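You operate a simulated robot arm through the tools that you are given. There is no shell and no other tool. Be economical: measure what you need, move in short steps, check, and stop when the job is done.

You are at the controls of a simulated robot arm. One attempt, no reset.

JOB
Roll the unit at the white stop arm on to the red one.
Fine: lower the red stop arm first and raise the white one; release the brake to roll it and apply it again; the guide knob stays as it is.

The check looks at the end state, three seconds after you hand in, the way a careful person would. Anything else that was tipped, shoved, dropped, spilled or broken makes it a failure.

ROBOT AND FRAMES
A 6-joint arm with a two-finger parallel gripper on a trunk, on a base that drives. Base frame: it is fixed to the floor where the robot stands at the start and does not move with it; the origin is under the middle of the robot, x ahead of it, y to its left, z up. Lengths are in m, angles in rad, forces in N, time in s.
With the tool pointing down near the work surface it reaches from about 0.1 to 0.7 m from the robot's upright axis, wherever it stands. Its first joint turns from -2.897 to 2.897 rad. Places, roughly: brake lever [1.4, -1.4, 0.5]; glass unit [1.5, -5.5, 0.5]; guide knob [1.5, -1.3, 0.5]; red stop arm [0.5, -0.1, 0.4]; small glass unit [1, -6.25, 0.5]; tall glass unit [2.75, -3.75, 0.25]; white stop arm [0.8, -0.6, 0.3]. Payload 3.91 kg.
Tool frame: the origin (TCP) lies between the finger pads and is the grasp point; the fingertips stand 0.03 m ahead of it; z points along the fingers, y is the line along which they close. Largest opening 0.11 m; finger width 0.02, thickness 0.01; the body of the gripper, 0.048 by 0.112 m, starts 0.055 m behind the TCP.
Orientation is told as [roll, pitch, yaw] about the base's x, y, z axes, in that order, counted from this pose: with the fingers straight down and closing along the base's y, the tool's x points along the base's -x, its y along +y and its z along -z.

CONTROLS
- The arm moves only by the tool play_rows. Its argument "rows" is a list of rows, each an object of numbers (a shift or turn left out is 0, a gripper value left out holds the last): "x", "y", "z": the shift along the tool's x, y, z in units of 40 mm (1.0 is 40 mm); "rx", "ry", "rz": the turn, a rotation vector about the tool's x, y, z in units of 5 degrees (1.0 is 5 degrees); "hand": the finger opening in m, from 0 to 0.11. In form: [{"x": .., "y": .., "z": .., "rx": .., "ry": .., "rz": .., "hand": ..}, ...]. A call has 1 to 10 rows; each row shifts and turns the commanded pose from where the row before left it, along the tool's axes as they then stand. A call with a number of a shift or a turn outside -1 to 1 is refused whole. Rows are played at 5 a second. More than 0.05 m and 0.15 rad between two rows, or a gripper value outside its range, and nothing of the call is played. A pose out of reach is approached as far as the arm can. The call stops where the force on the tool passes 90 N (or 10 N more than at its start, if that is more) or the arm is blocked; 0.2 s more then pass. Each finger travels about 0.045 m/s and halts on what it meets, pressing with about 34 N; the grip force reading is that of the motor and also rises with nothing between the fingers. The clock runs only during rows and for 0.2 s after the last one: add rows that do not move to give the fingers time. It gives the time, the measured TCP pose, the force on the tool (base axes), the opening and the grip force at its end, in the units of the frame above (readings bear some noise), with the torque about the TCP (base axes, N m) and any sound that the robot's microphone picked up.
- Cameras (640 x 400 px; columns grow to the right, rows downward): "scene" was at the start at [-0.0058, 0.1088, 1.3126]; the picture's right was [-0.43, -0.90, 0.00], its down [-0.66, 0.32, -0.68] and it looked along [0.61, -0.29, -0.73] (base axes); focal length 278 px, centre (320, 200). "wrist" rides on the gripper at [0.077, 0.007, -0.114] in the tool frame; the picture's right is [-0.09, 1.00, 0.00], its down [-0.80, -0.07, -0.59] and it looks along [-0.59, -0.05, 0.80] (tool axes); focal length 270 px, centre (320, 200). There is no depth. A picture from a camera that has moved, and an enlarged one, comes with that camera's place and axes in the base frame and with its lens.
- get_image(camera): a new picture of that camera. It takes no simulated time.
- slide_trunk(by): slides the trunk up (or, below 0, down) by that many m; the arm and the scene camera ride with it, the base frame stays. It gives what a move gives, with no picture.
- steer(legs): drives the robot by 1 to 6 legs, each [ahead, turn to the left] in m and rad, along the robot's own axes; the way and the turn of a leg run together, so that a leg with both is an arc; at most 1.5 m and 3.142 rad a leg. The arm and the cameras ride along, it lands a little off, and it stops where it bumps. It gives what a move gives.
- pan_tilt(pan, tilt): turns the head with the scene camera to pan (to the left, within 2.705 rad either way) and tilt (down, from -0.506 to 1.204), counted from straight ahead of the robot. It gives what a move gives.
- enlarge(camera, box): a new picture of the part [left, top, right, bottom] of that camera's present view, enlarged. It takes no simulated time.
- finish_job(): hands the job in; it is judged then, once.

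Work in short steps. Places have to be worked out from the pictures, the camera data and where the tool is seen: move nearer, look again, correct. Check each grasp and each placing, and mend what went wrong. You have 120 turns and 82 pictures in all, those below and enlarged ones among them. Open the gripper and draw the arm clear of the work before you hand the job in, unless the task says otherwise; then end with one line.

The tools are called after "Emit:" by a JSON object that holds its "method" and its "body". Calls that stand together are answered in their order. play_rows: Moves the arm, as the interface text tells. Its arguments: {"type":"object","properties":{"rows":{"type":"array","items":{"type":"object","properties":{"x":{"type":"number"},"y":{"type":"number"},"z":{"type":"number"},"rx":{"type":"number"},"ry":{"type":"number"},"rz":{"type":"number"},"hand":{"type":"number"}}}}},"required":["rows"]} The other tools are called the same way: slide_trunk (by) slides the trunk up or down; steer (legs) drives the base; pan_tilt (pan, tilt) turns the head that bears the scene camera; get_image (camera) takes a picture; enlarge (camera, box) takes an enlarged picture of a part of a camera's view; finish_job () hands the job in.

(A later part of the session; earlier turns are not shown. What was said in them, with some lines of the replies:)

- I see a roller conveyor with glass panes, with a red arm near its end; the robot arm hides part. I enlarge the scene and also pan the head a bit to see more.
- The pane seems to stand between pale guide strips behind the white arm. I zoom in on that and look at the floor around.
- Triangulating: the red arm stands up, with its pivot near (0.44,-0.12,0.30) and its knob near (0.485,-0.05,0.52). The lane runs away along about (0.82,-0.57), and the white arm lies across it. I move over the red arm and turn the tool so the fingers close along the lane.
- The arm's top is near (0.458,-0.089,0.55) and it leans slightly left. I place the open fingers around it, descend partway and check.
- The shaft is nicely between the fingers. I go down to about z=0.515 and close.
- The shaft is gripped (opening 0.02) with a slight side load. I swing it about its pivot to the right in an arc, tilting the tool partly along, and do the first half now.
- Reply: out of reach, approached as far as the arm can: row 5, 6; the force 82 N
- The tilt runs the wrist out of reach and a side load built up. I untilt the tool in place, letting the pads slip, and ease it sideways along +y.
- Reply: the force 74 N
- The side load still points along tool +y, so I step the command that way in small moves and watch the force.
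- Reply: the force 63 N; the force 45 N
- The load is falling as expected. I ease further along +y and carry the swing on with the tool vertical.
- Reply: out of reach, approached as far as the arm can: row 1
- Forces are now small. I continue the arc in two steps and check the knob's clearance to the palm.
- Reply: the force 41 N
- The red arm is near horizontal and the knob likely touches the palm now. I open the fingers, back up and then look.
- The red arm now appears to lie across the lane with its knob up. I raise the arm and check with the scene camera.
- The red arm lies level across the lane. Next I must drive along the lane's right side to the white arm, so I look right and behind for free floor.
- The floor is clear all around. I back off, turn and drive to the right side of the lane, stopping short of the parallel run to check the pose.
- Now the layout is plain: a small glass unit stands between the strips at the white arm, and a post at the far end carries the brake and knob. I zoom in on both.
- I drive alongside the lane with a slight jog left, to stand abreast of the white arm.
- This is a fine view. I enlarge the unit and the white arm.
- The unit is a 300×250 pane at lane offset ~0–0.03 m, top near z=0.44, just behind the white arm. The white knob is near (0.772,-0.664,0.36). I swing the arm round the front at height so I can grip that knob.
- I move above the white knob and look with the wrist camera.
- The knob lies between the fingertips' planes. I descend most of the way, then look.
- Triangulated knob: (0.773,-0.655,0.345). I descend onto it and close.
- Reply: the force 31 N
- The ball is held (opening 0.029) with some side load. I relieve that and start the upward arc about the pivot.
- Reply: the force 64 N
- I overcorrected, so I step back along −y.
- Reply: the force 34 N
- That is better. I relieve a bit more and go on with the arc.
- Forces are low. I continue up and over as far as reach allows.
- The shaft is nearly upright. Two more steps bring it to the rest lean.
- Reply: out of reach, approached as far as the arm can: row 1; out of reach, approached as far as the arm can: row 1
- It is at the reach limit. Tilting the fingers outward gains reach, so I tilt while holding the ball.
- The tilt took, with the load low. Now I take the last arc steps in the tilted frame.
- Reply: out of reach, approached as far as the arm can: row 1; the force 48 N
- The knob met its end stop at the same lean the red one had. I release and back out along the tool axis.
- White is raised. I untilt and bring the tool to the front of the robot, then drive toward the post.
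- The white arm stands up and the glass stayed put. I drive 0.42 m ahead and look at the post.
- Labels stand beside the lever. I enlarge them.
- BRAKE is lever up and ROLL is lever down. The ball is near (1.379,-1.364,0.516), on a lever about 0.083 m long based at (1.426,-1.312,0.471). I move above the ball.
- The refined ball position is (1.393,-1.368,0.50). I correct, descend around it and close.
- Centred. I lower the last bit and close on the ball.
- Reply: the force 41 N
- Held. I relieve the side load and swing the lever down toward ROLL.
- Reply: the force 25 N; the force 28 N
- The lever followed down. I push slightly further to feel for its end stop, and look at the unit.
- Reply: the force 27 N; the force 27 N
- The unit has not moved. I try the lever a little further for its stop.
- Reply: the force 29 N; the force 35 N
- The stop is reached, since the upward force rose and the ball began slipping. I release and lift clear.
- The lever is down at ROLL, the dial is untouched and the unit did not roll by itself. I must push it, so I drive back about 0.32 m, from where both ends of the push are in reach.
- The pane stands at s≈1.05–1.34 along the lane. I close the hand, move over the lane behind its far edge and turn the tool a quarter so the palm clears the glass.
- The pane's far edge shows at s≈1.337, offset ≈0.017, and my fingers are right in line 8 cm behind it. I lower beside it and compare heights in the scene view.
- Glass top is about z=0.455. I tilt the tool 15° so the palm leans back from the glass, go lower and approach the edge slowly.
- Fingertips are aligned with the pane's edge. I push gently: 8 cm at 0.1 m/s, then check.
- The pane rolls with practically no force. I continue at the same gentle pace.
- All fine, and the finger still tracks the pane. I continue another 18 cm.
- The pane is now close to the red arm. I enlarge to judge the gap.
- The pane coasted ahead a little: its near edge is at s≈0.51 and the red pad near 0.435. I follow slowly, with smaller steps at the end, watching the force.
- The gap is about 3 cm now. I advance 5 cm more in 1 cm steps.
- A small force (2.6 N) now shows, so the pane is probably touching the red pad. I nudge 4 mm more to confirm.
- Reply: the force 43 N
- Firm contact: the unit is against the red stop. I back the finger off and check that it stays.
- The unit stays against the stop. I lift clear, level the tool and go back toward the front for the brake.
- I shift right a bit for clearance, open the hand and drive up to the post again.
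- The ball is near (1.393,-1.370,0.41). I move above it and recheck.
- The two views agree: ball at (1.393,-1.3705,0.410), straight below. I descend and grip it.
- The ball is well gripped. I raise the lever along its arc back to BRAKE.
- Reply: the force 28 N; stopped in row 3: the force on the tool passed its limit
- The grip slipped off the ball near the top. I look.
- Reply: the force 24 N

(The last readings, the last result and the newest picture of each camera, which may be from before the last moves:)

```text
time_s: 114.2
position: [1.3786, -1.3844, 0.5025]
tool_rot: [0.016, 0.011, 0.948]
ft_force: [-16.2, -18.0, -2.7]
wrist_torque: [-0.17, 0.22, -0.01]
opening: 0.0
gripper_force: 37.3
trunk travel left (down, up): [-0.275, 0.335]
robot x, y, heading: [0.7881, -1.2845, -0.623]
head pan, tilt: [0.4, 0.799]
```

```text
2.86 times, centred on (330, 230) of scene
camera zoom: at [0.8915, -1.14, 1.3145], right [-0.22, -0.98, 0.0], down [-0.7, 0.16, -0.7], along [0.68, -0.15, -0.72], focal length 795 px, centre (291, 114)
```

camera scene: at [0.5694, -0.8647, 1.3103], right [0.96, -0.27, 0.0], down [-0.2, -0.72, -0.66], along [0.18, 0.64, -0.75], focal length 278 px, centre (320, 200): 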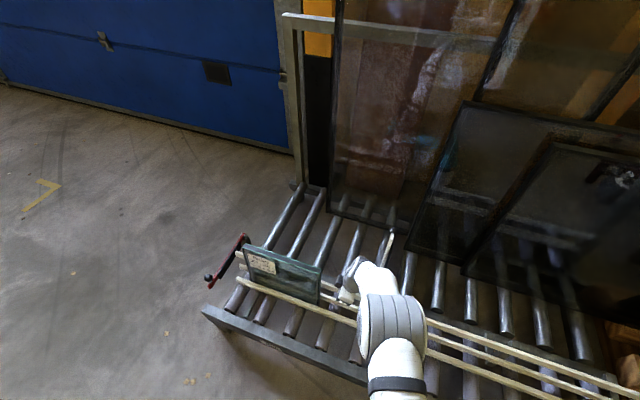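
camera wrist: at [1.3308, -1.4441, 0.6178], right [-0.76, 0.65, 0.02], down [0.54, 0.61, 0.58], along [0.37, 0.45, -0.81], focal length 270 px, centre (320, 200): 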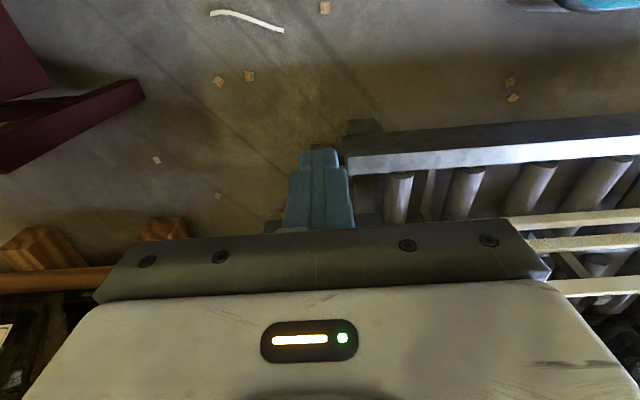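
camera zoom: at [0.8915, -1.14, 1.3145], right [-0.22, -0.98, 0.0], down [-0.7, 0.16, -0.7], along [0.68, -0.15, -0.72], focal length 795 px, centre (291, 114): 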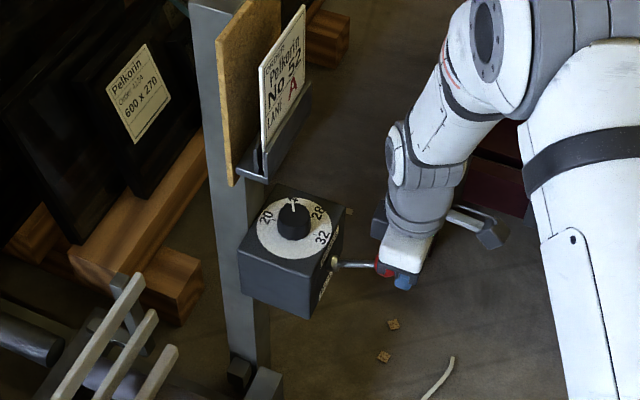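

The fingers shut on the outer side of the ball. I back them away to the right, lift and look at the lever.

Emit:
{"method": "play_rows", "body": {"rows": [{"x": 0.6}, {"x": 0.4, "hand": 0.06}, {"z": -1}, {"z": -1}, {"z": -0.6}]}}

Emit:
{"method": "get_image", "body": {"camera": "wrist"}}

Emit:
{"method": "enlarge", "body": {"camera": "scene", "box": [270, 160, 390, 300]}}

```text
time_s: 115.4
position: [1.3602, -1.416, 0.6067]
tool_rot: [0.016, 0.011, 0.947]
ft_force: [-0.9, -0.3, 1.0]
wrist_torque: [0.04, -0.01, -0.01]
opening: 0.0597
gripper_force: 0.2
trunk travel left (down, up): [-0.275, 0.335]
robot x, y, heading: [0.7898, -1.2844, -0.621]
head pan, tilt: [0.4, 0.799]
```

```text
17 pictures are left
camera wrist: at [1.3121, -1.4746, 0.7224], right [-0.76, 0.65, 0.01], down [0.54, 0.61, 0.58], along [0.37, 0.45, -0.81], focal length 270 px, centre (320, 200)
```

wrist: 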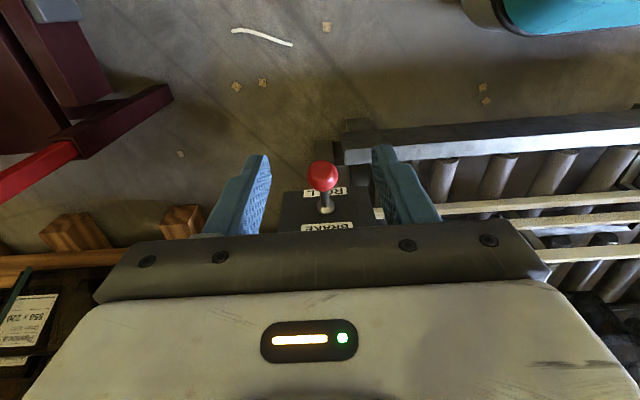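

```text
2.86 times, centred on (330, 230) of scene
camera zoom: at [0.8921, -1.139, 1.3143], right [-0.22, -0.98, 0.0], down [-0.7, 0.16, -0.7], along [0.68, -0.15, -0.72], focal length 795 px, centre (291, 114)
```

zoom: 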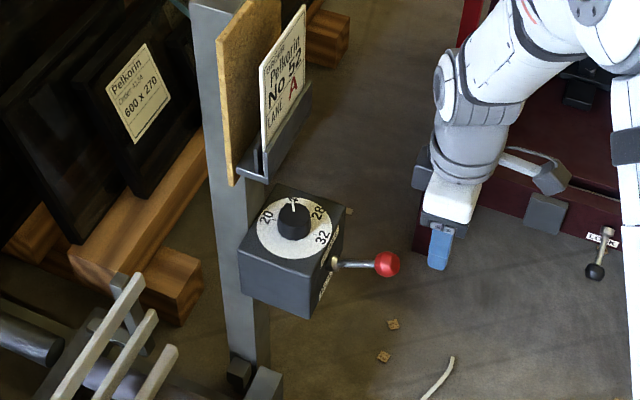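

The lever is back at its starting BRAKE position: its pixels match the first picture and the ball is again at ≈(1.39,-1.375,0.51). I draw the arm clear and take a last look at the unit and stop arms.

Emit:
{"method": "play_rows", "body": {"rows": [{"z": -1}, {"x": 0.7, "y": 0.8}, {"x": 0.7, "y": 0.8}, {"x": 0.7, "y": 0.8}, {"x": 0.7, "y": 0.8}]}}

Emit:
{"method": "pan_tilt", "body": {"pan": 1.9, "tilt": 0.7}}

Emit:
{"method": "get_image", "body": {"camera": "scene"}}

Emit:
{"method": "enlarge", "body": {"camera": "scene", "box": [130, 180, 330, 330]}}

```text
time_s: 116.6
position: [1.1887, -1.432, 0.6501]
tool_rot: [0.013, 0.012, 0.947]
ft_force: [0.9, 0.2, 0.8]
wrist_torque: [0.03, -0.03, 0.02]
opening: 0.0602
gripper_force: 0.1
trunk travel left (down, up): [-0.275, 0.335]
robot x, y, heading: [0.7908, -1.2853, -0.623]
head pan, tilt: [0.4, 0.799]
```

```text
time_s: 118.2
position: [1.1893, -1.4321, 0.6506]
tool_rot: [0.013, 0.012, 0.95]
ft_force: [-0.2, -1.1, -0.1]
wrist_torque: [0.01, -0.01, 0.01]
opening: 0.0599
gripper_force: 0.1
trunk travel left (down, up): [-0.275, 0.335]
robot x, y, heading: [0.7891, -1.2901, -0.624]
head pan, tilt: [1.901, 0.7]
```

```text
15 pictures are left
camera scene: at [0.8375, -1.0401, 1.3226], right [0.96, -0.29, 0.0], down [-0.18, -0.62, -0.76], along [0.22, 0.73, -0.64], focal length 278 px, centre (320, 200)
```

scene: 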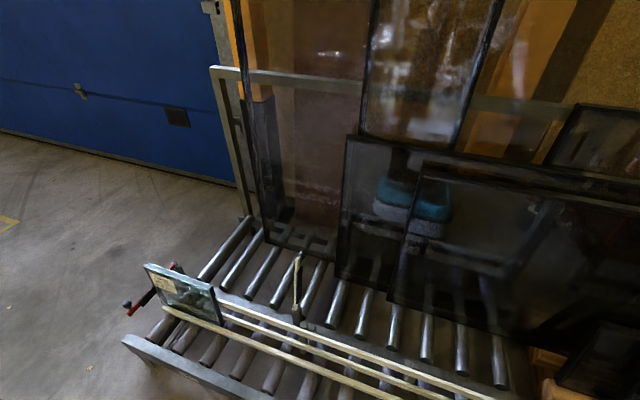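

```text
2.67 times, centred on (230, 255) of scene
camera zoom: at [0.8375, -1.0401, 1.3226], right [0.96, -0.29, 0.0], down [-0.18, -0.62, -0.76], along [0.22, 0.73, -0.64], focal length 742 px, centre (560, 53)
```

zoom: 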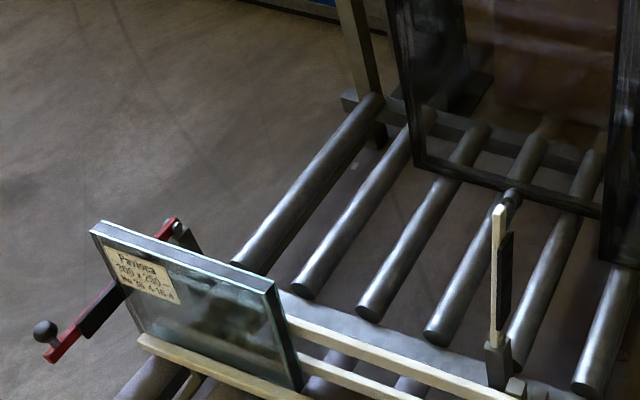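

The unit stands at the lowered red arm, white is up, the brake is applied again and the arm is clear with the hand open. I hand in.

Emit:
{"method": "finish_job", "body": {}}

```text
The job is handed in.
```

I rolled the glass unit from the white stop arm on to the red one and handed the job in. The red arm is lowered, the white arm is raised, the brake lever is back at BRAKE and the guide knob is untouched.
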